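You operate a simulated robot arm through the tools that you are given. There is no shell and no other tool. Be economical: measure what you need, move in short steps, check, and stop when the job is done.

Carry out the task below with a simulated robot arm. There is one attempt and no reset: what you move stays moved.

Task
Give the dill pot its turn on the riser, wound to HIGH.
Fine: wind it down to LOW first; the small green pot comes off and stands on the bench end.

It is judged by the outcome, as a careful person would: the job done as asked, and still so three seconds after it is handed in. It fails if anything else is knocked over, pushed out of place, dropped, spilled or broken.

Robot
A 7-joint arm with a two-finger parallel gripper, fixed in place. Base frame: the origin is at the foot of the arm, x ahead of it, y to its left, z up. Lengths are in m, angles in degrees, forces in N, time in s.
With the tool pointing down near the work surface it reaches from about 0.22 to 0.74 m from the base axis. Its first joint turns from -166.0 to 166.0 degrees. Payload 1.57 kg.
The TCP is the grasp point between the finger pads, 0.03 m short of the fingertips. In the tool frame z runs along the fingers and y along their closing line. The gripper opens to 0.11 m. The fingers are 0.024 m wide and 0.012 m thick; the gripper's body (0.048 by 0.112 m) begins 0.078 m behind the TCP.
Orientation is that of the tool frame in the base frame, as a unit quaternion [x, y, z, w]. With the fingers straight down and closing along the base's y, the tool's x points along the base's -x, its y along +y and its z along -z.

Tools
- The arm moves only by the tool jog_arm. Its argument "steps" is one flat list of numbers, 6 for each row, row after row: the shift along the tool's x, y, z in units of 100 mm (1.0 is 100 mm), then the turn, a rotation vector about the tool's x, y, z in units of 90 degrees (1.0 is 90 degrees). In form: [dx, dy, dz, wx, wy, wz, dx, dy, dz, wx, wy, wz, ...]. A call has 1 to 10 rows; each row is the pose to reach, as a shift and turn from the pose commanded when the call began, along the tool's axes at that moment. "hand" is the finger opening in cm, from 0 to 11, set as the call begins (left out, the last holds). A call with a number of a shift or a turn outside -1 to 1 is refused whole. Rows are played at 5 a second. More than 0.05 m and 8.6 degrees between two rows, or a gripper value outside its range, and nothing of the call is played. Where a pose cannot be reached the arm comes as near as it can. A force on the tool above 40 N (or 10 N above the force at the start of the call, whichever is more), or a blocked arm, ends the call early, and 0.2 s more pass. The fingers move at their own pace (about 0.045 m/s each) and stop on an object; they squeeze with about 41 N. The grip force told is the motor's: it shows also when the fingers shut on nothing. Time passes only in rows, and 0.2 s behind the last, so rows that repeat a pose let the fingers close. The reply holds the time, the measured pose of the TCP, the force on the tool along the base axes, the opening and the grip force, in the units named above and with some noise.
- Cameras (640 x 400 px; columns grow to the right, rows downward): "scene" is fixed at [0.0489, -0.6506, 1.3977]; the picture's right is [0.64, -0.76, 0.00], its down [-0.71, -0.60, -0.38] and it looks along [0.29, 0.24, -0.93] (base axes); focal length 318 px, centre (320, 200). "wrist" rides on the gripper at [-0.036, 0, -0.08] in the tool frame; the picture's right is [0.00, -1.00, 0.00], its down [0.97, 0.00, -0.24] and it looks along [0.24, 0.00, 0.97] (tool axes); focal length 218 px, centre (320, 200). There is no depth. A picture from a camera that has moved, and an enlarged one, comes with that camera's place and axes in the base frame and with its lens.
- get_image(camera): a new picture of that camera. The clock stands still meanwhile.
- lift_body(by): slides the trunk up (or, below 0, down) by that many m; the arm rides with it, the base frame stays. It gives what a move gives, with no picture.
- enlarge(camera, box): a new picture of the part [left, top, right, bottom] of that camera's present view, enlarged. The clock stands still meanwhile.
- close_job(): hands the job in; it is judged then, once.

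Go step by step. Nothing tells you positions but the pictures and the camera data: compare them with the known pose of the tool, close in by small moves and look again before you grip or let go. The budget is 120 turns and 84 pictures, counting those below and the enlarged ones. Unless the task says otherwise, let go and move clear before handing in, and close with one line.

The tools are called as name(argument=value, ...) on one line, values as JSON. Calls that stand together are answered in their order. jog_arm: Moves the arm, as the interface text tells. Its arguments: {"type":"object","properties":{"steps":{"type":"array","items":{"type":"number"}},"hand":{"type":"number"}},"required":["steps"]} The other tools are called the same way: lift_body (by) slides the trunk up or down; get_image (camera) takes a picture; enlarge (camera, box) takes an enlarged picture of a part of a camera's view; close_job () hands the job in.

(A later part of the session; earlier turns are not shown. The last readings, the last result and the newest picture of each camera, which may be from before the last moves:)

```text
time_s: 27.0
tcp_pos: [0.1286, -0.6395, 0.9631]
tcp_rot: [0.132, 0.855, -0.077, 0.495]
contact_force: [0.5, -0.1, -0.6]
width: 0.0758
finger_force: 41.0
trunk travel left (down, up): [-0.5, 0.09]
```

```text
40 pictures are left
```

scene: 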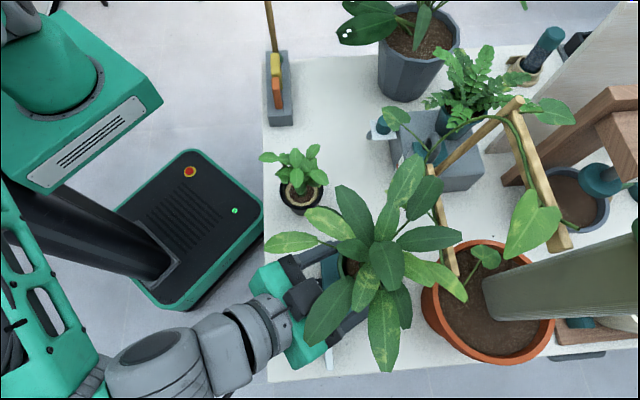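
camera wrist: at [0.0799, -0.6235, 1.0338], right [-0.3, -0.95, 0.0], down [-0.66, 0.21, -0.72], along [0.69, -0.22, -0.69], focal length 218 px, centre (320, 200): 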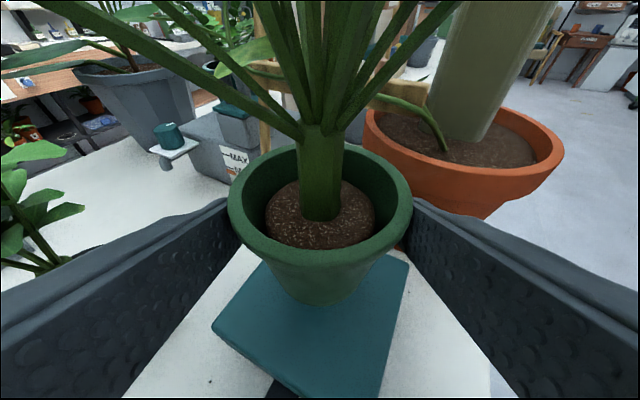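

The pot is held upright and is light. I'll use the trunk to raise it clear of the other plants before carrying it to the free bench end, around (0.455, -0.40).

lift_body(by=0.09)

get_image(camera="wrist")

```text
time_s: 28.2
tcp_pos: [0.1286, -0.6396, 1.0541]
tcp_rot: [0.133, 0.855, -0.077, 0.495]
contact_force: [0.5, 0.1, -1.5]
width: 0.0759
finger_force: 41.4
trunk travel left (down, up): [-0.59, 0.0]
```

```text
39 pictures are left
camera wrist: at [0.08, -0.6235, 1.1234], right [-0.3, -0.95, 0.0], down [-0.66, 0.21, -0.72], along [0.69, -0.22, -0.69], focal length 218 px, centre (320, 200)
```

wrist: 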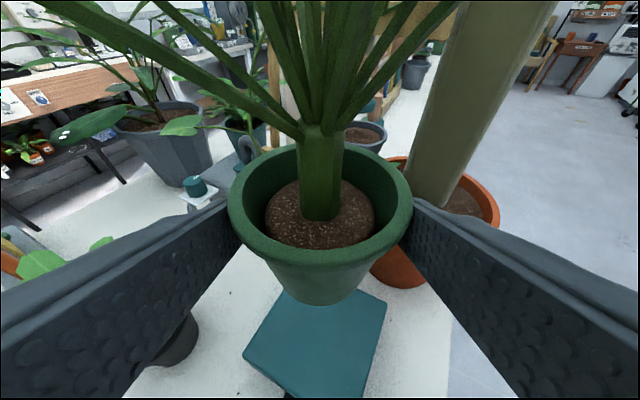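

jog_arm(steps=[0.11, 0.148, -0.193, 0, 0, 0, 0.22, 0.296, -0.385, 0, 0, 0, 0.33, 0.444, -0.578, 0, 0, 0, 0.26, 0.6, -0.46, 0, 0, 0, 0.2, 0.75, -0.35, 0, 0, 0, 0.134, 0.903, -0.237, 0, 0, 0])

get_image(camera="scene")

```text
time_s: 29.6
tcp_pos: [0.1305, -0.5452, 1.0541]
tcp_rot: [0.132, 0.856, -0.077, 0.495]
contact_force: [0.4, 1.1, -2.1]
width: 0.0758
finger_force: 40.4
trunk travel left (down, up): [-0.59, 0.0]
```

```text
38 pictures are left
```

scene: 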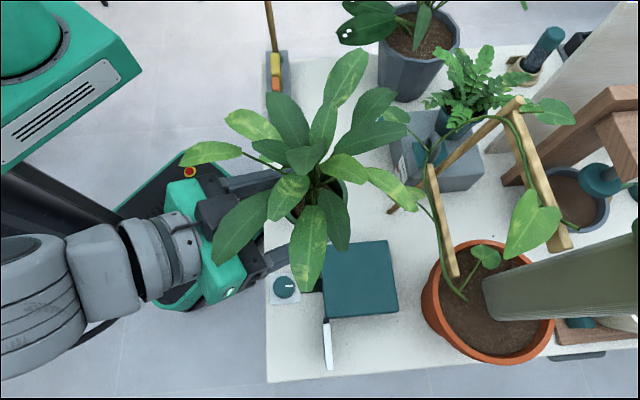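

The riser is now clear and the arm is moving freely. I'll carry on around the robot side of the dill plant, a little higher.

jog_arm(steps=[-0.1, 0.15, -0.15, 0, 0, 0, -0.17, 0.4, -0.3, 0, 0, 0, -0.17, 0.65, -0.43, 0, 0, 0, -0.17, 0.9, -0.43, 0, 0, 0])

jog_arm(steps=[-0.066, 0.238, 0.116, 0, 0, 0, -0.133, 0.477, 0.233, 0, 0, 0, -0.2, 0.715, 0.349, 0, 0, 0, -0.265, 0.953, 0.465, 0, 0, 0])

get_image(camera="scene")

get_image(camera="wrist")

```text
time_s: 30.6
tcp_pos: [0.1301, -0.4488, 1.089]
tcp_rot: [0.133, 0.855, -0.078, 0.495]
contact_force: [0.4, 0.4, -1.4]
width: 0.0757
finger_force: 40.8
trunk travel left (down, up): [-0.59, 0.0]
```

```text
time_s: 31.6
tcp_pos: [0.2102, -0.3751, 1.0896]
tcp_rot: [0.132, 0.855, -0.077, 0.495]
contact_force: [0.4, 0.4, -1.7]
width: 0.0759
finger_force: 41.3
trunk travel left (down, up): [-0.59, 0.0]
```

```text
37 pictures are left
```

scene: 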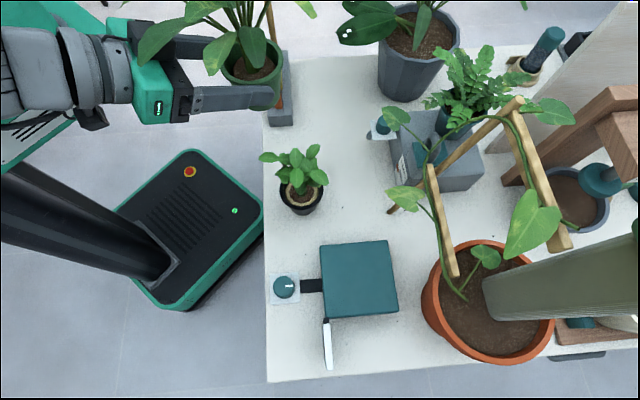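

```text
36 pictures are left
camera wrist: at [0.1611, -0.3595, 1.1581], right [-0.3, -0.95, 0.0], down [-0.66, 0.21, -0.72], along [0.69, -0.22, -0.69], focal length 218 px, centre (320, 200)
```

wrist: 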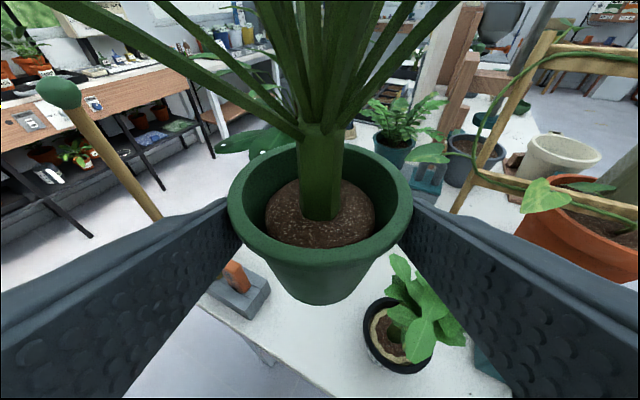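

The free area lies between the caddy and the grey tank. I'll bring the pot above it, rotating about 10° so the hand clears the caddy.

jog_arm(steps=[-0.14, 0.06, 0.245, 0, 0, 0, -0.28, 0.118, 0.49, 0, 0, 0, -0.418, 0.176, 0.735, 0, 0, 0, -0.557, 0.235, 0.98, 0, 0, 0])

jog_arm(steps=[-0.14, 0.06, 0.245, -0.024, 0, -0.0137, -0.28, 0.118, 0.49, -0.048, 0, -0.0275, -0.418, 0.176, 0.735, -0.072, 0, -0.041, -0.557, 0.235, 0.98, -0.0964, 0, -0.055])

get_image(camera="scene")

get_image(camera="wrist")

```text
time_s: 32.6
tcp_pos: [0.324, -0.389, 1.089]
tcp_rot: [0.132, 0.855, -0.077, 0.495]
contact_force: [-0.7, -0.9, -1.6]
width: 0.0758
finger_force: 41.3
trunk travel left (down, up): [-0.59, 0.0]
```

```text
time_s: 33.6
tcp_pos: [0.4378, -0.3984, 1.0885]
tcp_rot: [0.058, 0.864, -0.033, 0.5]
contact_force: [0.5, -0.6, -2.0]
width: 0.0758
finger_force: 41.0
trunk travel left (down, up): [-0.59, 0.0]
```

```text
35 pictures are left
```

scene: 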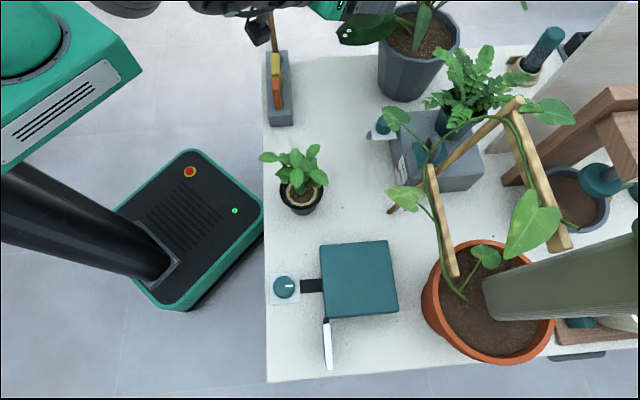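

```text
34 pictures are left
camera wrist: at [0.3871, -0.392, 1.1581], right [-0.13, -0.99, 0.0], down [-0.69, 0.09, -0.72], along [0.72, -0.1, -0.69], focal length 218 px, centre (320, 200)
```

wrist: 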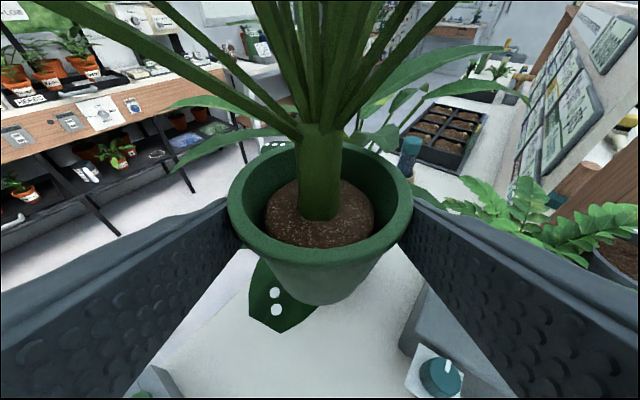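

A dark leaf from the big grey pot hangs at about (0.465, -0.37, 0.97), right over this spot. I'll shift the landing point to about (0.392, -0.432), which is clear of the leaf, caddy and dill.

jog_arm(steps=[0.092, -0.117, -0.162, 0.045, 0, 0.026, 0.185, -0.233, -0.323, 0.09, 0, 0.051, 0.277, -0.35, -0.485, 0.1355, 0, 0.0772])

get_image(camera="wrist")

get_image(camera="scene")

```text
time_s: 34.4
tcp_pos: [0.3773, -0.4259, 1.0887]
tcp_rot: [0.163, 0.85, -0.094, 0.492]
contact_force: [0.0, 0.6, -1.9]
width: 0.0757
finger_force: 41.0
trunk travel left (down, up): [-0.59, 0.0]
```

```text
33 pictures are left
camera wrist: at [0.3294, -0.4062, 1.159], right [-0.37, -0.93, 0.0], down [-0.64, 0.26, -0.72], along [0.67, -0.27, -0.69], focal length 218 px, centre (320, 200)
```

wrist: 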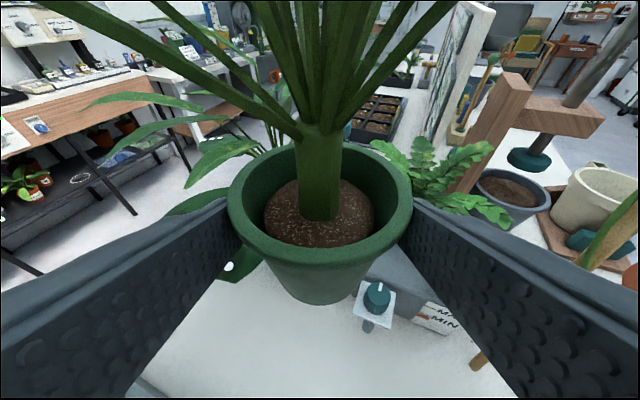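

```text
32 pictures are left
```

scene: 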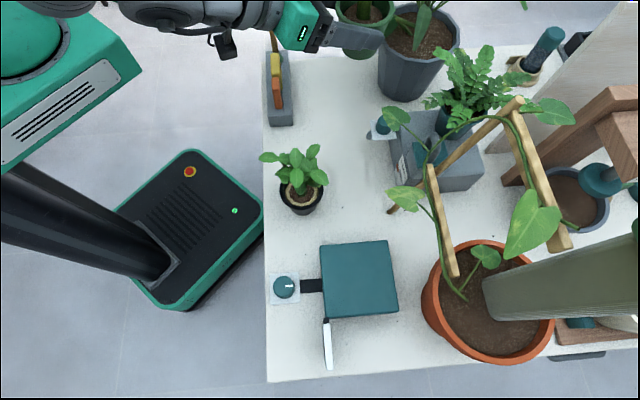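

The landing spot is clear. I'll lower straight down with the trunk to about 3 cm above the bench.

lift_body(by=-0.12)

get_image(camera="scene")

```text
time_s: 35.9
tcp_pos: [0.376, -0.4259, 0.9689]
tcp_rot: [0.163, 0.851, -0.095, 0.491]
contact_force: [0.0, -0.9, -2.1]
width: 0.0754
finger_force: 41.3
trunk travel left (down, up): [-0.47, 0.12]
```

```text
31 pictures are left
```

scene: 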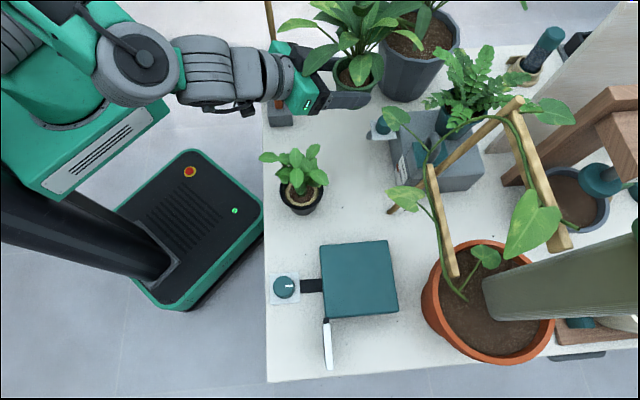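

lift_body(by=-0.085)

get_image(camera="scene")

get_image(camera="wrist")

```text
time_s: 37.1
tcp_pos: [0.3778, -0.4258, 0.8846]
tcp_rot: [0.163, 0.85, -0.095, 0.492]
contact_force: [-0.5, 0.2, -1.3]
width: 0.0757
finger_force: 41.0
trunk travel left (down, up): [-0.385, 0.205]
```

```text
30 pictures are left
```

scene: 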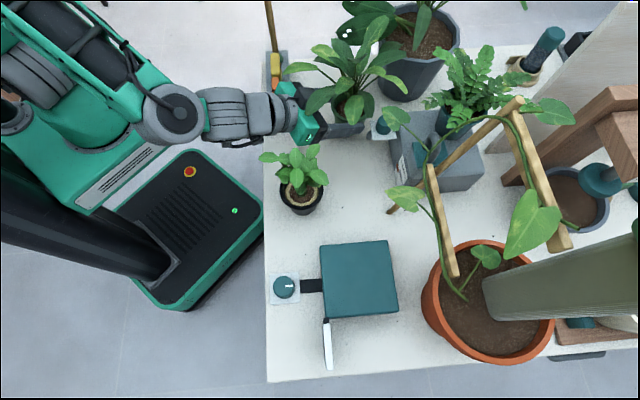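

```text
29 pictures are left
camera wrist: at [0.3298, -0.4064, 0.9542], right [-0.37, -0.93, 0.0], down [-0.64, 0.25, -0.72], along [0.67, -0.27, -0.69], focal length 218 px, centre (320, 200)
```

wrist: 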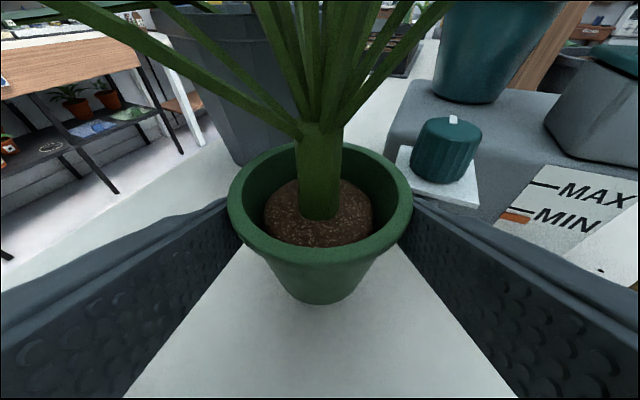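

The pot is about 3 cm above the bench and everything around is clear. I'll lower in small steps until it touches.

jog_arm(steps=[0.087, 0, 0.049, 0, 0, 0, 0.174, 0, 0.098, 0, 0, 0, 0.218, 0, 0.123, 0, 0, 0, 0.244, 0, 0.137, 0, 0, 0])

get_image(camera="wrist")

enlarge(camera="scene", box=[260, 40, 420, 200])

```text
time_s: 38.1
tcp_pos: [0.376, -0.4278, 0.8607]
tcp_rot: [0.162, 0.849, -0.097, 0.494]
contact_force: [-0.9, 1.0, 13.8]
width: 0.0756
finger_force: 41.2
trunk travel left (down, up): [-0.385, 0.205]
```

```text
28 pictures are left
camera wrist: at [0.3285, -0.4066, 0.9298], right [-0.37, -0.93, 0.0], down [-0.64, 0.25, -0.73], along [0.67, -0.27, -0.69], focal length 218 px, centre (320, 200)
```

wrist: 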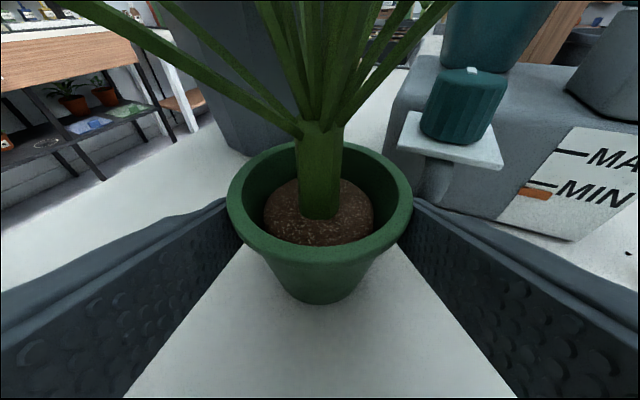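

```text
2.50 times, centred on (340, 120) of scene
camera zoom: at [0.0489, -0.6506, 1.3977], right [0.64, -0.76, 0.0], down [-0.71, -0.6, -0.38], along [0.29, 0.24, -0.93], focal length 796 px, centre (270, 400)
```

zoom: 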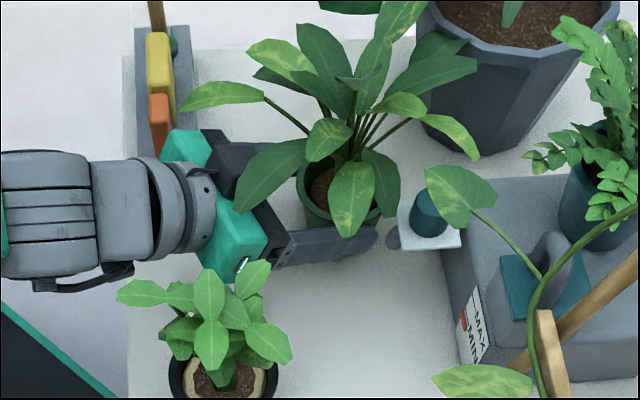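

The upward push of 14 N says the pot is standing on the bench. I'll relax the push by 3 mm and open gently.

jog_arm(steps=[-0.026, 0, -0.015, 0, 0, 0, -0.026, 0, -0.015, 0, 0, 0])

jog_arm(hand=9.2, steps=[0, 0, 0, 0, 0, 0, 0, 0, 0, 0, 0, 0])

get_image(camera="wrist")

```text
time_s: 38.7
tcp_pos: [0.3776, -0.4264, 0.8598]
tcp_rot: [0.162, 0.85, -0.095, 0.492]
contact_force: [-0.1, -2.3, 6.2]
width: 0.0755
finger_force: 40.8
trunk travel left (down, up): [-0.385, 0.205]
```

```text
time_s: 39.3
tcp_pos: [0.3767, -0.4252, 0.8589]
tcp_rot: [0.162, 0.851, -0.092, 0.491]
contact_force: [-2.7, 2.8, -3.5]
width: 0.0904
finger_force: 0.0
trunk travel left (down, up): [-0.385, 0.205]
```

```text
26 pictures are left
camera wrist: at [0.3289, -0.4055, 0.9287], right [-0.37, -0.93, 0.0], down [-0.64, 0.26, -0.72], along [0.67, -0.26, -0.69], focal length 218 px, centre (320, 200)
```

wrist: 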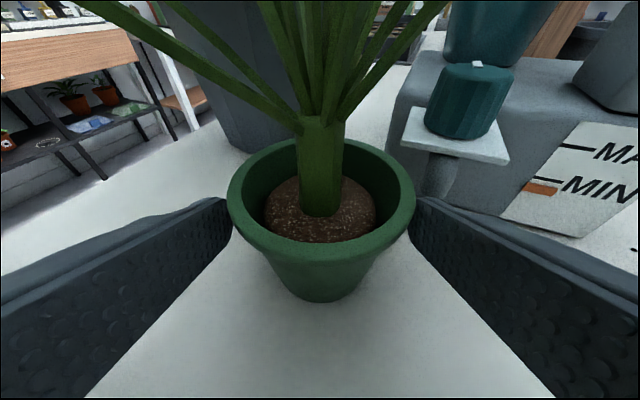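

The green pot stands upright by itself on the bench. I'll back out horizontally under its leaves.

jog_arm(steps=[0.099, 0, -0.174, 0, 0, 0, 0.198, 0, -0.347, 0, 0, 0, 0.298, 0, -0.521, 0, 0, 0, 0.372, 0, -0.651, 0, 0, 0])

get_image(camera="wrist")

enlarge(camera="scene", box=[220, 40, 420, 220])

```text
time_s: 40.3
tcp_pos: [0.3085, -0.3988, 0.8608]
tcp_rot: [0.163, 0.85, -0.096, 0.492]
contact_force: [-0.9, 0.8, -0.3]
width: 0.0922
finger_force: 0.0
trunk travel left (down, up): [-0.385, 0.205]
```

```text
25 pictures are left
camera wrist: at [0.2599, -0.3786, 0.93], right [-0.37, -0.93, 0.0], down [-0.64, 0.25, -0.72], along [0.67, -0.27, -0.69], focal length 218 px, centre (320, 200)
```

wrist: 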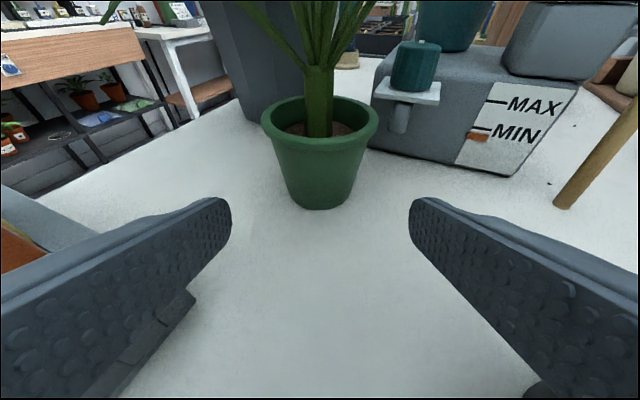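

```text
2.22 times, centred on (320, 130) of scene
camera zoom: at [0.0489, -0.6506, 1.3977], right [0.64, -0.76, 0.0], down [-0.71, -0.6, -0.38], along [0.29, 0.24, -0.93], focal length 707 px, centre (320, 356)
```

zoom: 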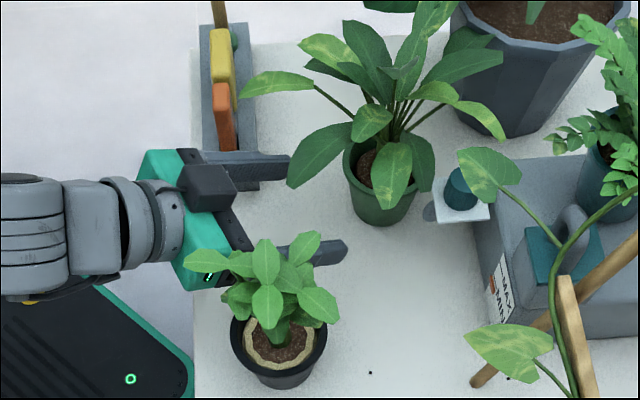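

The green pot is standing well and nothing else moved. I'll back away and rise, then set up for the dill pot, which I take to be at about (0.203, -0.477).

jog_arm(hand=11, steps=[0.1, 0, -0.174, 0, 0, 0, 0.2, 0, -0.347, 0, 0, 0, 0.3, 0, -0.521, 0, 0, 0, 0.397, 0, -0.694, 0, 0, 0])

jog_arm(steps=[-0.29, 0, -0.163, 0, 0, 0, -0.58, 0, -0.327, 0, 0, 0, -0.87, 0, -0.49, 0, 0, 0])

get_image(camera="wrist")

```text
time_s: 41.3
tcp_pos: [0.2345, -0.3676, 0.8582]
tcp_rot: [0.162, 0.85, -0.094, 0.491]
contact_force: [0.3, 0.1, 0.4]
width: 0.1101
finger_force: 0.0
trunk travel left (down, up): [-0.385, 0.205]
```

```text
time_s: 42.1
tcp_pos: [0.2343, -0.3686, 0.9587]
tcp_rot: [0.163, 0.85, -0.094, 0.492]
contact_force: [0.6, -0.5, 0.5]
width: 0.11
finger_force: 0.1
trunk travel left (down, up): [-0.385, 0.205]
```

```text
23 pictures are left
camera wrist: at [0.186, -0.3496, 1.0288], right [-0.37, -0.93, 0.0], down [-0.64, 0.26, -0.72], along [0.67, -0.27, -0.69], focal length 218 px, centre (320, 200)
```

wrist: 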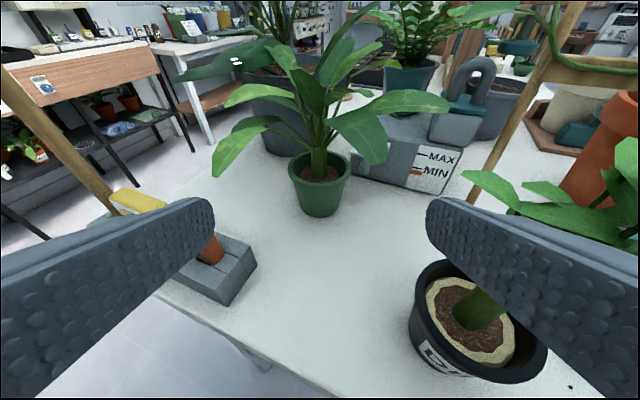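

jog_arm(steps=[0.2, 0, -0.35, 0, 0, 0, 0.4, 0, -0.7, 0, 0, 0, 0.5, -0.3, -0.8, 0, 0, 0, 0.6, -0.6, -0.85, 0, 0, 0, 0.72, -0.8, -0.87, 0, 0, 0, 0.845, -1.0, -0.87, 0, 0, 0])

get_image(camera="wrist")

```text
time_s: 43.5
tcp_pos: [0.0862, -0.4187, 0.9312]
tcp_rot: [0.164, 0.85, -0.095, 0.491]
contact_force: [0.0, 0.1, 0.0]
width: 0.1095
finger_force: 0.0
trunk travel left (down, up): [-0.385, 0.205]
```

```text
22 pictures are left
camera wrist: at [0.0387, -0.399, 1.0011], right [-0.37, -0.93, 0.0], down [-0.64, 0.26, -0.72], along [0.67, -0.27, -0.69], focal length 218 px, centre (320, 200)
```

wrist: 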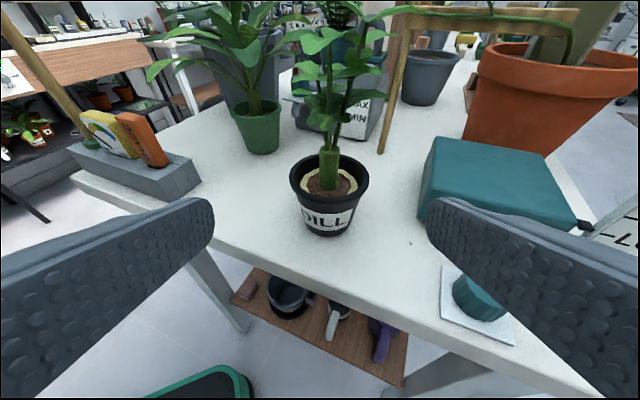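

The label reads DILL clearly. The pot is at about (0.192, -0.472), with its leaves above the rim. I'll drop to grasp height and slide in most of the way.

jog_arm(hand=10.5, steps=[0.28, -0.05, 0.18, 0, 0, 0, 0.568, -0.097, 0.357, 0, 0, 0, 0.42, -0.097, 0.617, 0, 0, 0, 0.27, -0.097, 0.878, 0, 0, 0])

get_image(camera="wrist")

```text
time_s: 44.5
tcp_pos: [0.1418, -0.449, 0.8647]
tcp_rot: [0.162, 0.85, -0.094, 0.492]
contact_force: [-0.3, -0.8, 0.2]
width: 0.1049
finger_force: 0.0
trunk travel left (down, up): [-0.385, 0.205]
```

```text
21 pictures are left
camera wrist: at [0.0944, -0.4304, 0.9334], right [-0.37, -0.93, 0.0], down [-0.64, 0.25, -0.72], along [0.67, -0.27, -0.69], focal length 218 px, centre (320, 200)
```

wrist: 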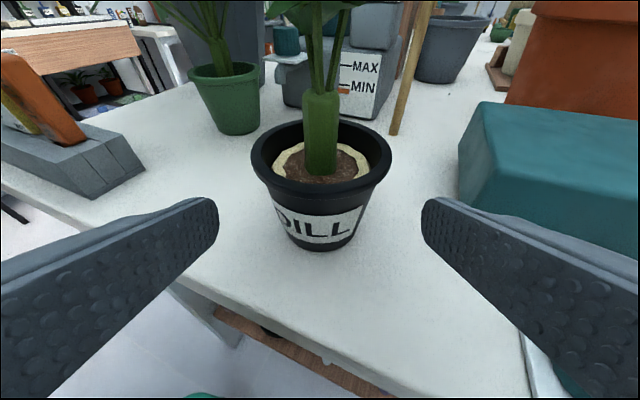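

The pot is centred between the fingers. I'll advance the last 3.8 cm and close.

jog_arm(hand=10.5, steps=[-0.094, 0, 0.165, 0, 0, 0, -0.188, 0, 0.33, 0, 0, 0])

jog_arm(hand=0, steps=[0, 0, 0, 0, 0, 0, 0, 0, 0, 0, 0, 0, 0, 0, 0, 0, 0, 0, 0, 0, 0, 0, 0, 0])

get_image(camera="wrist")

```text
time_s: 45.1
tcp_pos: [0.1768, -0.4635, 0.8638]
tcp_rot: [0.163, 0.85, -0.094, 0.491]
contact_force: [0.9, 0.6, -0.4]
width: 0.105
finger_force: 0.0
trunk travel left (down, up): [-0.385, 0.205]
```

```text
time_s: 46.1
tcp_pos: [0.177, -0.4629, 0.8627]
tcp_rot: [0.162, 0.85, -0.095, 0.492]
contact_force: [0.8, 0.1, 0.3]
width: 0.0753
finger_force: 34.0
trunk travel left (down, up): [-0.385, 0.205]
```

```text
20 pictures are left
camera wrist: at [0.1293, -0.4449, 0.9325], right [-0.37, -0.93, 0.0], down [-0.64, 0.25, -0.72], along [0.67, -0.27, -0.69], focal length 218 px, centre (320, 200)
```

wrist: 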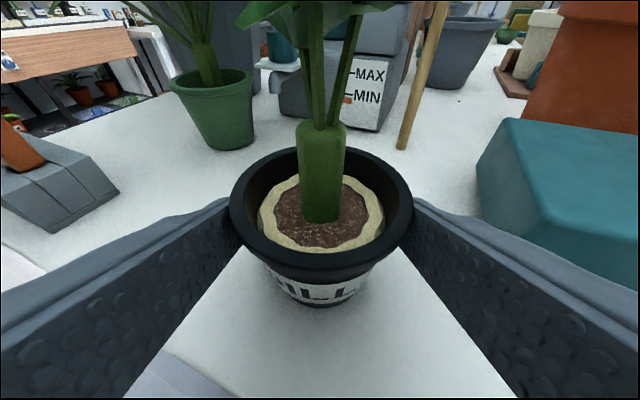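

The dill pot is gripped. I'll lift it 12 cm with the trunk and carry it over to the riser.

lift_body(by=0.12)

jog_arm(steps=[-0.016, -0.22, 0.029, 0, 0, 0, -0.032, -0.443, 0.058, 0, 0, 0, -0.048, -0.665, 0.086, 0, 0, 0, -0.064, -0.886, 0.115, 0, 0, 0])

jog_arm(steps=[-0.016, -0.22, 0.029, 0, 0, 0, -0.032, -0.443, 0.058, 0, 0, 0, -0.048, -0.665, 0.086, 0, 0, 0, -0.064, -0.886, 0.115, 0, 0, 0])

get_image(camera="wrist")

get_image(camera="scene")

```text
time_s: 47.6
tcp_pos: [0.1771, -0.464, 0.9833]
tcp_rot: [0.163, 0.85, -0.095, 0.491]
contact_force: [-0.7, 0.0, -0.8]
width: 0.0754
finger_force: 40.4
trunk travel left (down, up): [-0.505, 0.085]
```

```text
time_s: 48.6
tcp_pos: [0.1572, -0.5532, 0.9804]
tcp_rot: [0.163, 0.85, -0.094, 0.491]
contact_force: [0.0, -0.2, -1.9]
width: 0.0752
finger_force: 40.7
trunk travel left (down, up): [-0.505, 0.085]
```

```text
time_s: 49.6
tcp_pos: [0.1364, -0.638, 0.982]
tcp_rot: [0.162, 0.851, -0.094, 0.491]
contact_force: [-0.3, 0.3, -0.6]
width: 0.0751
finger_force: 41.7
trunk travel left (down, up): [-0.505, 0.085]
```

```text
19 pictures are left
camera wrist: at [0.0884, -0.6201, 1.0518], right [-0.37, -0.93, 0.0], down [-0.64, 0.26, -0.72], along [0.67, -0.27, -0.69], focal length 218 px, centre (320, 200)
```

wrist: 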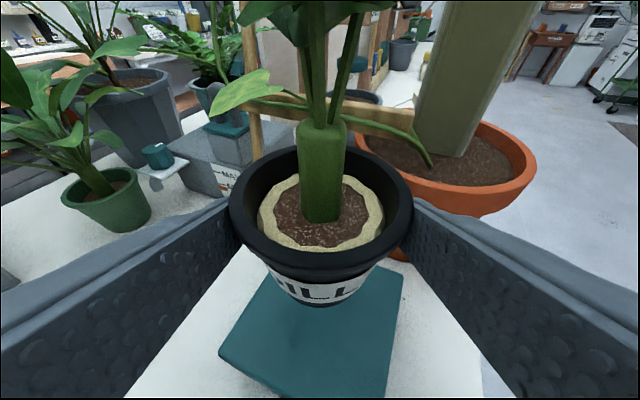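

```text
18 pictures are left
```

scene: 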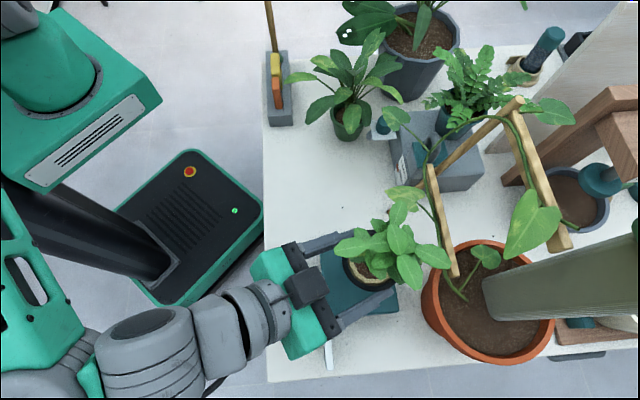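

The dill pot is above the riser. I'll lower it gently onto the top, expecting contact near TCP z 0.927.

jog_arm(steps=[0.174, 0, 0.099, 0, 0, 0, 0.347, 0, 0.198, 0, 0, 0, 0.417, 0, 0.238, 0, 0, 0, 0.443, 0, 0.253, 0, 0, 0, 0.46, 0, 0.263, 0, 0, 0, 0.477, 0, 0.273, 0, 0, 0])

get_image(camera="wrist")

```text
time_s: 51.0
tcp_pos: [0.1364, -0.6385, 0.926]
tcp_rot: [0.162, 0.85, -0.094, 0.492]
contact_force: [0.3, -0.9, -1.7]
width: 0.0752
finger_force: 41.0
trunk travel left (down, up): [-0.505, 0.085]
```

```text
17 pictures are left
camera wrist: at [0.0889, -0.6189, 0.9972], right [-0.37, -0.93, 0.0], down [-0.64, 0.25, -0.72], along [0.67, -0.27, -0.69], focal length 218 px, centre (320, 200)
```

wrist: 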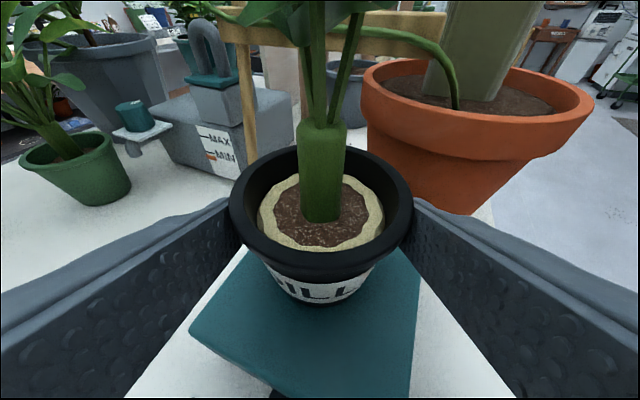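

No contact yet. I'll go on down in 1 mm steps.

jog_arm(steps=[0.009, 0, 0.005, 0, 0, 0, 0.017, 0, 0.01, 0, 0, 0, 0.026, 0, 0.015, 0, 0, 0, 0.035, 0, 0.02, 0, 0, 0])

```text
time_s: 52.0
tcp_pos: [0.1356, -0.6376, 0.9239]
tcp_rot: [0.161, 0.851, -0.095, 0.491]
contact_force: [0.8, -0.5, 1.0]
width: 0.0752
finger_force: 41.0
trunk travel left (down, up): [-0.505, 0.085]
```

jog_arm(steps=[0.009, 0, 0.005, 0, 0, 0, 0.017, 0, 0.01, 0, 0, 0, 0.017, 0, 0.01, 0, 0, 0])

```text
time_s: 52.8
tcp_pos: [0.1353, -0.6398, 0.9235]
tcp_rot: [0.161, 0.85, -0.096, 0.492]
contact_force: [-1.1, 1.6, 13.0]
width: 0.075
finger_force: 40.9
trunk travel left (down, up): [-0.505, 0.085]
```

The 13 N upward push shows it is seated. I'll relax 2 mm, open just enough, and check.

jog_arm(steps=[-0.017, 0, -0.01, 0, 0, 0, -0.017, 0, -0.01, 0, 0, 0])

jog_arm(hand=9.2, steps=[0, 0, 0, 0, 0, 0, 0, 0, 0, 0, 0, 0])

get_image(camera="wrist")

```text
time_s: 53.4
tcp_pos: [0.1366, -0.639, 0.923]
tcp_rot: [0.163, 0.851, -0.094, 0.491]
contact_force: [-1.2, -1.2, 6.3]
width: 0.0747
finger_force: 40.9
trunk travel left (down, up): [-0.505, 0.085]
```

```text
time_s: 54.0
tcp_pos: [0.1361, -0.6397, 0.9236]
tcp_rot: [0.162, 0.85, -0.094, 0.492]
contact_force: [-0.3, 0.2, -0.7]
width: 0.0918
finger_force: 0.1
trunk travel left (down, up): [-0.505, 0.085]
```

```text
16 pictures are left
camera wrist: at [0.0884, -0.6193, 0.993], right [-0.37, -0.93, 0.0], down [-0.64, 0.26, -0.72], along [0.67, -0.27, -0.69], focal length 218 px, centre (320, 200)
```

wrist: 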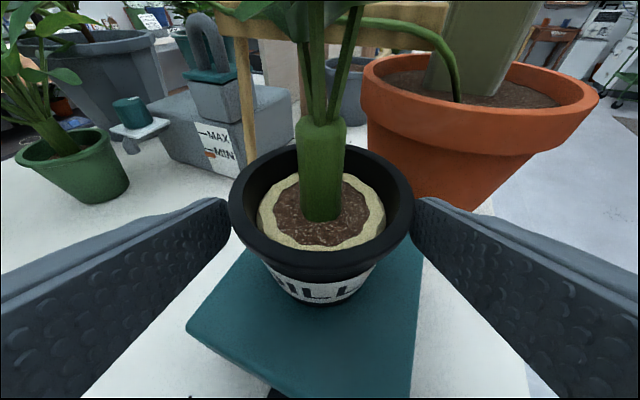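

The dill pot stands free on the riser. I'll withdraw back and up along the finger line so the fingertips clear the scale post.

jog_arm(steps=[0, 0, -0.25, 0, 0, 0, 0, 0, -0.5, 0, 0, 0, 0, 0, -0.75, 0, 0, 0, 0, 0, -1.0, 0, 0, 0])

get_image(camera="wrist")

enlarge(camera="scene", box=[240, 200, 440, 380])

```text
time_s: 55.0
tcp_pos: [0.056, -0.6065, 0.9752]
tcp_rot: [0.162, 0.85, -0.093, 0.492]
contact_force: [0.1, 0.2, -0.1]
width: 0.092
finger_force: 0.1
trunk travel left (down, up): [-0.505, 0.085]
```

```text
15 pictures are left
camera wrist: at [0.0076, -0.5867, 1.0442], right [-0.37, -0.93, 0.0], down [-0.64, 0.26, -0.72], along [0.67, -0.27, -0.69], focal length 218 px, centre (320, 200)
```

wrist: 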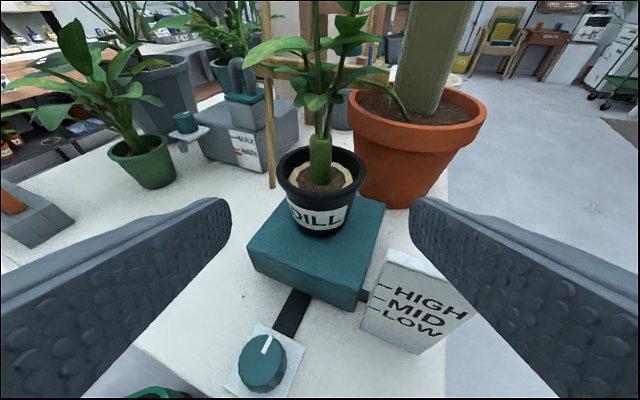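

```text
2.22 times, centred on (340, 290) of scene
camera zoom: at [0.0489, -0.6506, 1.3977], right [0.64, -0.76, 0.0], down [-0.71, -0.6, -0.38], along [0.29, 0.24, -0.93], focal length 707 px, centre (276, 0)
```

zoom: 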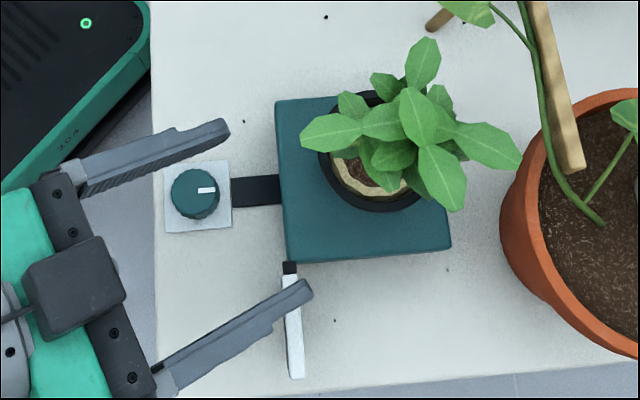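

The dill pot is well placed on the riser. Next I'll bring the hand back over the knob in the steep pose to wind clockwise, one full turn from LOW to HIGH.

jog_arm(hand=7, steps=[0.1, 0.2, -0.15, 0, 0.0, 0, 0.2, 0.35, -0.25, 0, 0.08, 0, 0.3, 0.48, -0.29, 0, 0.165, 0, 0.4, 0.48, -0.29, 0, 0.25, 0, 0.5, 0.48, -0.29, 0, 0.34, 0, 0.59, 0.48, -0.29, 0, 0.4, 0, 0.59, 0.48, -0.29, 0, 0.444, 0])

get_image(camera="wrist")

```text
time_s: 56.6
tcp_pos: [0.0229, -0.5413, 0.9368]
tcp_rot: [0.186, 0.967, -0.033, 0.172]
contact_force: [0.4, -0.3, 0.0]
width: 0.0699
finger_force: 0.1
trunk travel left (down, up): [-0.505, 0.085]
```

```text
13 pictures are left
camera wrist: at [0.0279, -0.5433, 1.023], right [-0.37, -0.93, 0.0], down [-0.92, 0.37, -0.11], along [0.1, -0.04, -0.99], focal length 218 px, centre (320, 200)
```

wrist: 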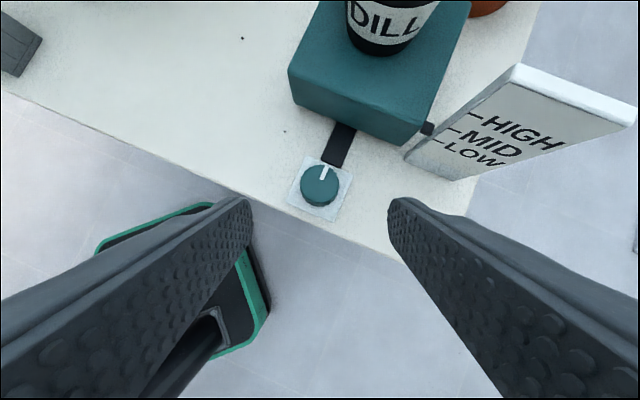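

jog_arm(hand=7, steps=[0, 0, 0.33, 0, 0, 0, 0, 0, 0.66, 0, 0, 0, 0, 0, 0.85, 0, 0, 0, 0, 0, 1.0, 0, 0, 0])

jog_arm(hand=7, steps=[0, -0.009, 0, -0.0304, 0, -0.0836, -0.002, -0.018, 0.001, -0.0608, 0, -0.1671, -0.005, -0.026, 0.002, -0.0912, 0, -0.2507, -0.009, -0.034, 0.003, -0.1216, 0, -0.3342, -0.014, -0.042, 0.005, -0.152, 0, -0.4178, -0.02, -0.048, 0.007, -0.1824, 0, -0.5013, -0.027, -0.054, 0.01, -0.2128, 0, -0.5849, -0.034, -0.058, 0.012, -0.2432, 0, -0.6684, -0.042, -0.062, 0.015, -0.2736, 0, -0.752])

get_image(camera="wrist")

```text
time_s: 57.6
tcp_pos: [0.0558, -0.5538, 0.8435]
tcp_rot: [0.185, 0.967, -0.034, 0.171]
contact_force: [-0.1, 0.6, -0.4]
width: 0.0701
finger_force: 0.0
trunk travel left (down, up): [-0.505, 0.085]
```

```text
time_s: 59.6
tcp_pos: [0.0563, -0.5623, 0.8436]
tcp_rot: [-0.42, 0.891, 0.073, 0.157]
contact_force: [0.1, -0.7, 0.2]
width: 0.0701
finger_force: 0.0
trunk travel left (down, up): [-0.505, 0.085]
```

```text
12 pictures are left
camera wrist: at [0.0608, -0.5567, 0.9289], right [0.77, -0.64, 0.0], down [-0.63, -0.77, -0.11], along [0.07, 0.08, -0.99], focal length 218 px, centre (320, 200)
```

wrist: 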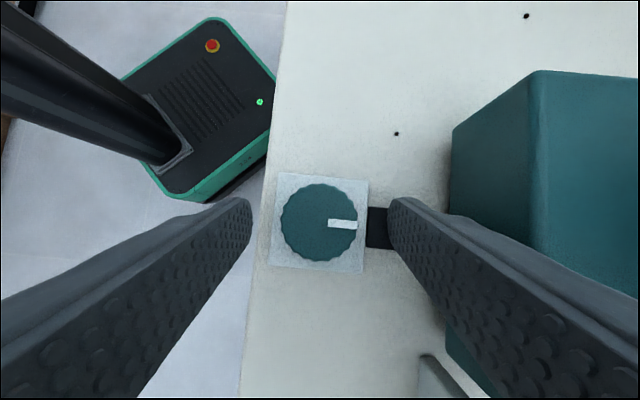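

The knob is centred between the fingers. I'll grip and turn 128° clockwise.

jog_arm(hand=0, steps=[0, 0, 0, 0, 0, 0, 0, 0, 0, 0, 0, 0, 0, 0, 0, 0, 0, 0, 0, 0, 0, 0, 0, 0])

jog_arm(hand=0, steps=[0, 0.009, 0, 0.0304, 0, 0.0836, -0.002, 0.018, 0.001, 0.0608, 0, 0.1671, -0.005, 0.026, 0.002, 0.0912, 0, 0.2507, -0.009, 0.034, 0.003, 0.1216, 0, 0.3342, -0.014, 0.042, 0.005, 0.152, 0, 0.4178, -0.02, 0.048, 0.007, 0.1824, 0, 0.5013, -0.027, 0.054, 0.01, 0.2128, 0, 0.5849, -0.034, 0.058, 0.012, 0.2432, 0, 0.6684])

jog_arm(hand=0, steps=[0, 0.009, 0, 0.0304, 0, 0.0836, -0.002, 0.018, 0.001, 0.0608, 0, 0.1671, -0.005, 0.026, 0.002, 0.0912, 0, 0.2507, -0.009, 0.034, 0.003, 0.1216, 0, 0.3342, -0.014, 0.042, 0.005, 0.152, 0, 0.4178, -0.02, 0.048, 0.007, 0.1824, 0, 0.5013, -0.027, 0.054, 0.01, 0.2128, 0, 0.5849, -0.034, 0.058, 0.012, 0.2432, 0, 0.6684])

get_image(camera="wrist")

```text
time_s: 60.6
tcp_pos: [0.057, -0.5627, 0.8423]
tcp_rot: [-0.419, 0.891, 0.072, 0.158]
contact_force: [-1.5, 3.2, 0.3]
width: 0.0369
finger_force: 32.2
trunk travel left (down, up): [-0.505, 0.085]
```

```text
time_s: 62.4
tcp_pos: [0.0553, -0.555, 0.8434]
tcp_rot: [0.118, 0.977, -0.022, 0.174]
contact_force: [0.4, 10.4, 6.7]
width: 0.0365
finger_force: 43.2
trunk travel left (down, up): [-0.505, 0.085]
```

```text
time_s: 64.2
tcp_pos: [0.0609, -0.5491, 0.844]
tcp_rot: [0.618, 0.766, -0.109, 0.136]
contact_force: [3.6, 12.1, -5.0]
width: 0.0365
finger_force: 43.2
trunk travel left (down, up): [-0.505, 0.085]
```

```text
11 pictures are left
camera wrist: at [0.0608, -0.5555, 0.9291], right [-0.98, -0.21, 0.0], down [-0.21, 0.97, -0.11], along [0.02, -0.1, -0.99], focal length 218 px, centre (320, 200)
```

wrist: 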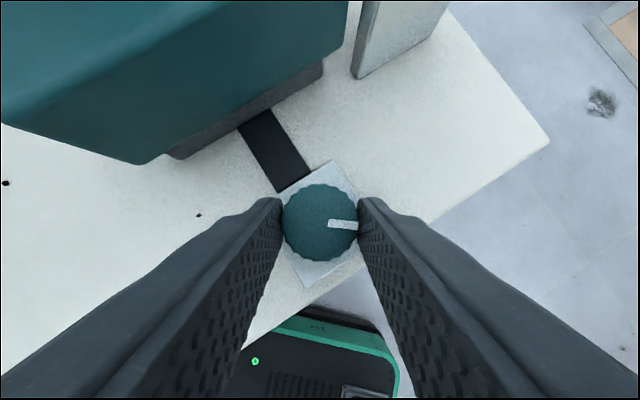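

The knob followed with no slip and the riser is rising. I'll ratchet back and make the second 128° stroke.

jog_arm(hand=7, steps=[0, 0, 0, 0, 0, 0, 0, 0, 0, 0, 0, 0, 0, -0.009, 0, -0.0304, 0, -0.0836, -0.002, -0.018, 0.001, -0.0608, 0, -0.1671, -0.005, -0.026, 0.002, -0.0912, 0, -0.2507, -0.009, -0.034, 0.003, -0.1216, 0, -0.3342, -0.014, -0.042, 0.005, -0.152, 0, -0.4178, -0.02, -0.048, 0.007, -0.1824, 0, -0.5013, -0.027, -0.054, 0.01, -0.2128, 0, -0.5849, -0.034, -0.058, 0.012, -0.2432, 0, -0.6684])

jog_arm(hand=7, steps=[0, -0.009, 0, -0.0304, 0, -0.0836, -0.002, -0.018, 0.001, -0.0608, 0, -0.1671, -0.005, -0.026, 0.002, -0.0912, 0, -0.2507, -0.009, -0.034, 0.003, -0.1216, 0, -0.3342, -0.014, -0.042, 0.005, -0.152, 0, -0.4178, -0.02, -0.048, 0.007, -0.1824, 0, -0.5013, -0.027, -0.054, 0.01, -0.2128, 0, -0.5849, -0.034, -0.058, 0.012, -0.2432, 0, -0.6684])

jog_arm(hand=0, steps=[0, 0, 0, 0, 0, 0, 0, 0, 0, 0, 0, 0, 0, 0, 0, 0, 0, 0, 0, 0, 0, 0, 0, 0])

jog_arm(hand=0, steps=[0, 0.009, 0, 0.0304, 0, 0.0836, -0.002, 0.018, 0.001, 0.0608, 0, 0.1671, -0.005, 0.026, 0.002, 0.0912, 0, 0.2507, -0.009, 0.034, 0.003, 0.1216, 0, 0.3342, -0.014, 0.042, 0.005, 0.152, 0, 0.4178, -0.02, 0.048, 0.007, 0.1824, 0, 0.5013, -0.027, 0.054, 0.01, 0.2128, 0, 0.5849, -0.034, 0.058, 0.012, 0.2432, 0, 0.6684])

jog_arm(hand=0, steps=[0, 0.009, 0, 0.0304, 0, 0.0836, -0.002, 0.018, 0.001, 0.0608, 0, 0.1671, -0.005, 0.026, 0.002, 0.0912, 0, 0.2507, -0.009, 0.034, 0.003, 0.1216, 0, 0.3342, -0.014, 0.042, 0.005, 0.152, 0, 0.4178, -0.02, 0.048, 0.007, 0.1824, 0, 0.5013, -0.027, 0.054, 0.01, 0.2128, 0, 0.5849, -0.034, 0.058, 0.012, 0.2432, 0, 0.6684])

get_image(camera="wrist")

```text
time_s: 66.4
tcp_pos: [0.0534, -0.5569, 0.8434]
tcp_rot: [0.116, 0.978, -0.021, 0.173]
contact_force: [0.7, 0.3, 0.5]
width: 0.0701
finger_force: 0.1
trunk travel left (down, up): [-0.505, 0.085]
```

```text
time_s: 68.2
tcp_pos: [0.0571, -0.5617, 0.842]
tcp_rot: [-0.42, 0.891, 0.073, 0.158]
contact_force: [0.1, 0.0, 0.3]
width: 0.0696
finger_force: 0.1
trunk travel left (down, up): [-0.505, 0.085]
```

```text
time_s: 69.2
tcp_pos: [0.0561, -0.5633, 0.8419]
tcp_rot: [-0.418, 0.892, 0.072, 0.158]
contact_force: [2.5, -1.1, 0.0]
width: 0.0368
finger_force: 31.6
trunk travel left (down, up): [-0.505, 0.085]
```

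```text
time_s: 71.0
tcp_pos: [0.0554, -0.5548, 0.8435]
tcp_rot: [0.119, 0.978, -0.021, 0.173]
contact_force: [2.9, 7.4, -3.2]
width: 0.0368
finger_force: 43.2
trunk travel left (down, up): [-0.505, 0.085]
```

```text
time_s: 72.8
tcp_pos: [0.0602, -0.5499, 0.8436]
tcp_rot: [0.618, 0.766, -0.109, 0.137]
contact_force: [3.6, 12.9, -1.6]
width: 0.0366
finger_force: 42.8
trunk travel left (down, up): [-0.505, 0.085]
```

```text
10 pictures are left
camera wrist: at [0.0608, -0.5552, 0.9293], right [-0.98, -0.21, 0.0], down [-0.21, 0.97, -0.11], along [0.02, -0.11, -0.99], focal length 218 px, centre (320, 200)
```

wrist: 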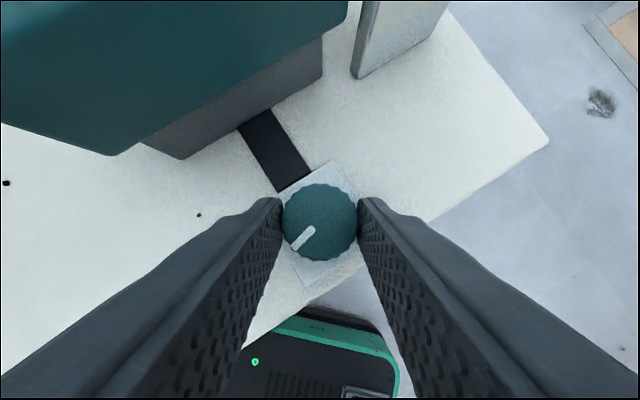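

The mark has about 104° left to reach HIGH. I'll ratchet back 104° and make the last stroke.

jog_arm(hand=7, steps=[0, 0, 0, 0, 0, 0, 0, 0, 0, 0, 0, 0, 0, -0.009, 0, -0.0304, 0, -0.0836, -0.002, -0.018, 0.001, -0.0608, 0, -0.1671, -0.005, -0.026, 0.002, -0.0912, 0, -0.2507, -0.009, -0.034, 0.003, -0.1216, 0, -0.3342, -0.014, -0.042, 0.005, -0.152, 0, -0.4178, -0.02, -0.048, 0.007, -0.1824, 0, -0.5013, -0.027, -0.054, 0.01, -0.2128, 0, -0.5849, -0.034, -0.058, 0.012, -0.2432, 0, -0.6684])

jog_arm(hand=7, steps=[0, -0.009, 0, -0.0304, 0, -0.0836, -0.002, -0.018, 0.001, -0.0608, 0, -0.1671, -0.005, -0.026, 0.002, -0.0912, 0, -0.2507, -0.009, -0.034, 0.003, -0.1216, 0, -0.3342, -0.014, -0.042, 0.005, -0.152, 0, -0.4178])

jog_arm(hand=0, steps=[0, 0, 0, 0, 0, 0, 0, 0, 0, 0, 0, 0, 0, 0, 0, 0, 0, 0, 0, 0, 0, 0, 0, 0])

jog_arm(hand=0, steps=[0, 0.009, 0, 0.0304, 0, 0.0836, -0.002, 0.018, 0.001, 0.0608, 0, 0.1671, -0.005, 0.026, 0.002, 0.0912, 0, 0.2507, -0.009, 0.034, 0.003, 0.1216, 0, 0.3342, -0.014, 0.042, 0.005, 0.152, 0, 0.4178, -0.02, 0.048, 0.007, 0.1824, 0, 0.5013, -0.027, 0.054, 0.01, 0.2128, 0, 0.5849, -0.034, 0.058, 0.012, 0.2432, 0, 0.6684])

jog_arm(hand=0, steps=[0, 0.009, 0, 0.0304, 0, 0.0836, -0.002, 0.018, 0.001, 0.0608, 0, 0.1671, -0.005, 0.026, 0.002, 0.0912, 0, 0.2507, -0.009, 0.034, 0.003, 0.1216, 0, 0.3342, -0.014, 0.042, 0.005, 0.152, 0, 0.4178])

get_image(camera="wrist")

```text
time_s: 75.0
tcp_pos: [0.054, -0.5552, 0.8434]
tcp_rot: [0.115, 0.978, -0.021, 0.173]
contact_force: [0.3, 0.0, -0.1]
width: 0.0701
finger_force: 0.1
trunk travel left (down, up): [-0.505, 0.085]
```

```text
time_s: 76.2
tcp_pos: [0.0544, -0.5594, 0.8439]
tcp_rot: [-0.225, 0.959, 0.038, 0.17]
contact_force: [0.8, -0.2, -0.2]
width: 0.0697
finger_force: 0.1
trunk travel left (down, up): [-0.505, 0.085]
```

```text
time_s: 77.2
tcp_pos: [0.0551, -0.5594, 0.8419]
tcp_rot: [-0.224, 0.959, 0.038, 0.17]
contact_force: [2.2, -4.1, -0.8]
width: 0.0365
finger_force: 31.5
trunk travel left (down, up): [-0.505, 0.085]
```

```text
time_s: 79.0
tcp_pos: [0.0559, -0.5523, 0.8429]
tcp_rot: [0.319, 0.932, -0.056, 0.165]
contact_force: [0.9, 9.0, 2.1]
width: 0.0362
finger_force: 43.0
trunk travel left (down, up): [-0.505, 0.085]
```

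```text
time_s: 80.2
tcp_pos: [0.0589, -0.5503, 0.8428]
tcp_rot: [0.618, 0.767, -0.11, 0.137]
contact_force: [3.2, 11.5, 3.2]
width: 0.0363
finger_force: 43.1
trunk travel left (down, up): [-0.505, 0.085]
```

```text
9 pictures are left
camera wrist: at [0.0608, -0.5551, 0.9292], right [-0.98, -0.21, 0.0], down [-0.21, 0.97, -0.11], along [0.02, -0.11, -0.99], focal length 218 px, centre (320, 200)
```

wrist: 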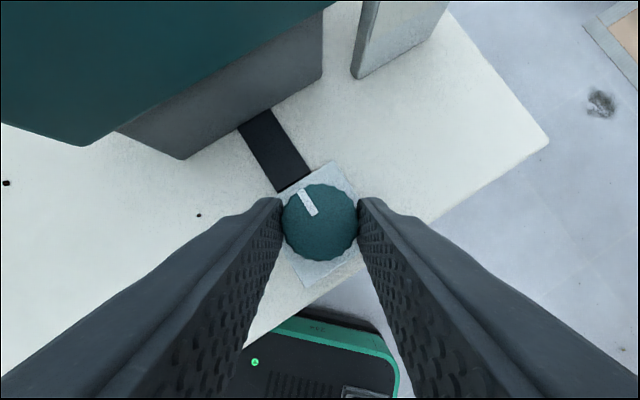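

The mark is about 5° past the aligned position, roughly half a millimetre. I'll trim it back, release, back off and check the scale.

jog_arm(hand=0, steps=[0, -0.005, 0, -0.017, 0, -0.047, 0, -0.005, 0, -0.017, 0, -0.047])

jog_arm(hand=7, steps=[0, 0, 0, 0, 0, 0, 0, 0, 0, 0, 0, 0, 0, 0, -0.3, 0, 0, 0, 0, 0, -0.6, 0, 0, 0, 0, 0, -0.95, 0, 0, 0])

get_image(camera="wrist")

```text
time_s: 80.8
tcp_pos: [0.06, -0.5501, 0.8425]
tcp_rot: [0.586, 0.791, -0.104, 0.142]
contact_force: [5.9, 11.2, -0.6]
width: 0.0363
finger_force: 43.0
trunk travel left (down, up): [-0.505, 0.085]
```

```text
time_s: 82.0
tcp_pos: [0.0499, -0.517, 0.9304]
tcp_rot: [0.587, 0.791, -0.102, 0.14]
contact_force: [0.3, 0.6, -1.0]
width: 0.0699
finger_force: 0.2
trunk travel left (down, up): [-0.505, 0.085]
```

```text
8 pictures are left
camera wrist: at [0.0505, -0.5226, 1.0177], right [-0.96, -0.29, 0.0], down [-0.29, 0.95, -0.11], along [0.03, -0.1, -0.99], focal length 218 px, centre (320, 200)
```

wrist: 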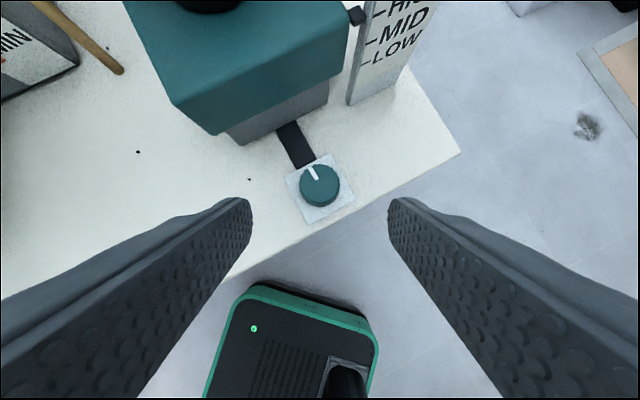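

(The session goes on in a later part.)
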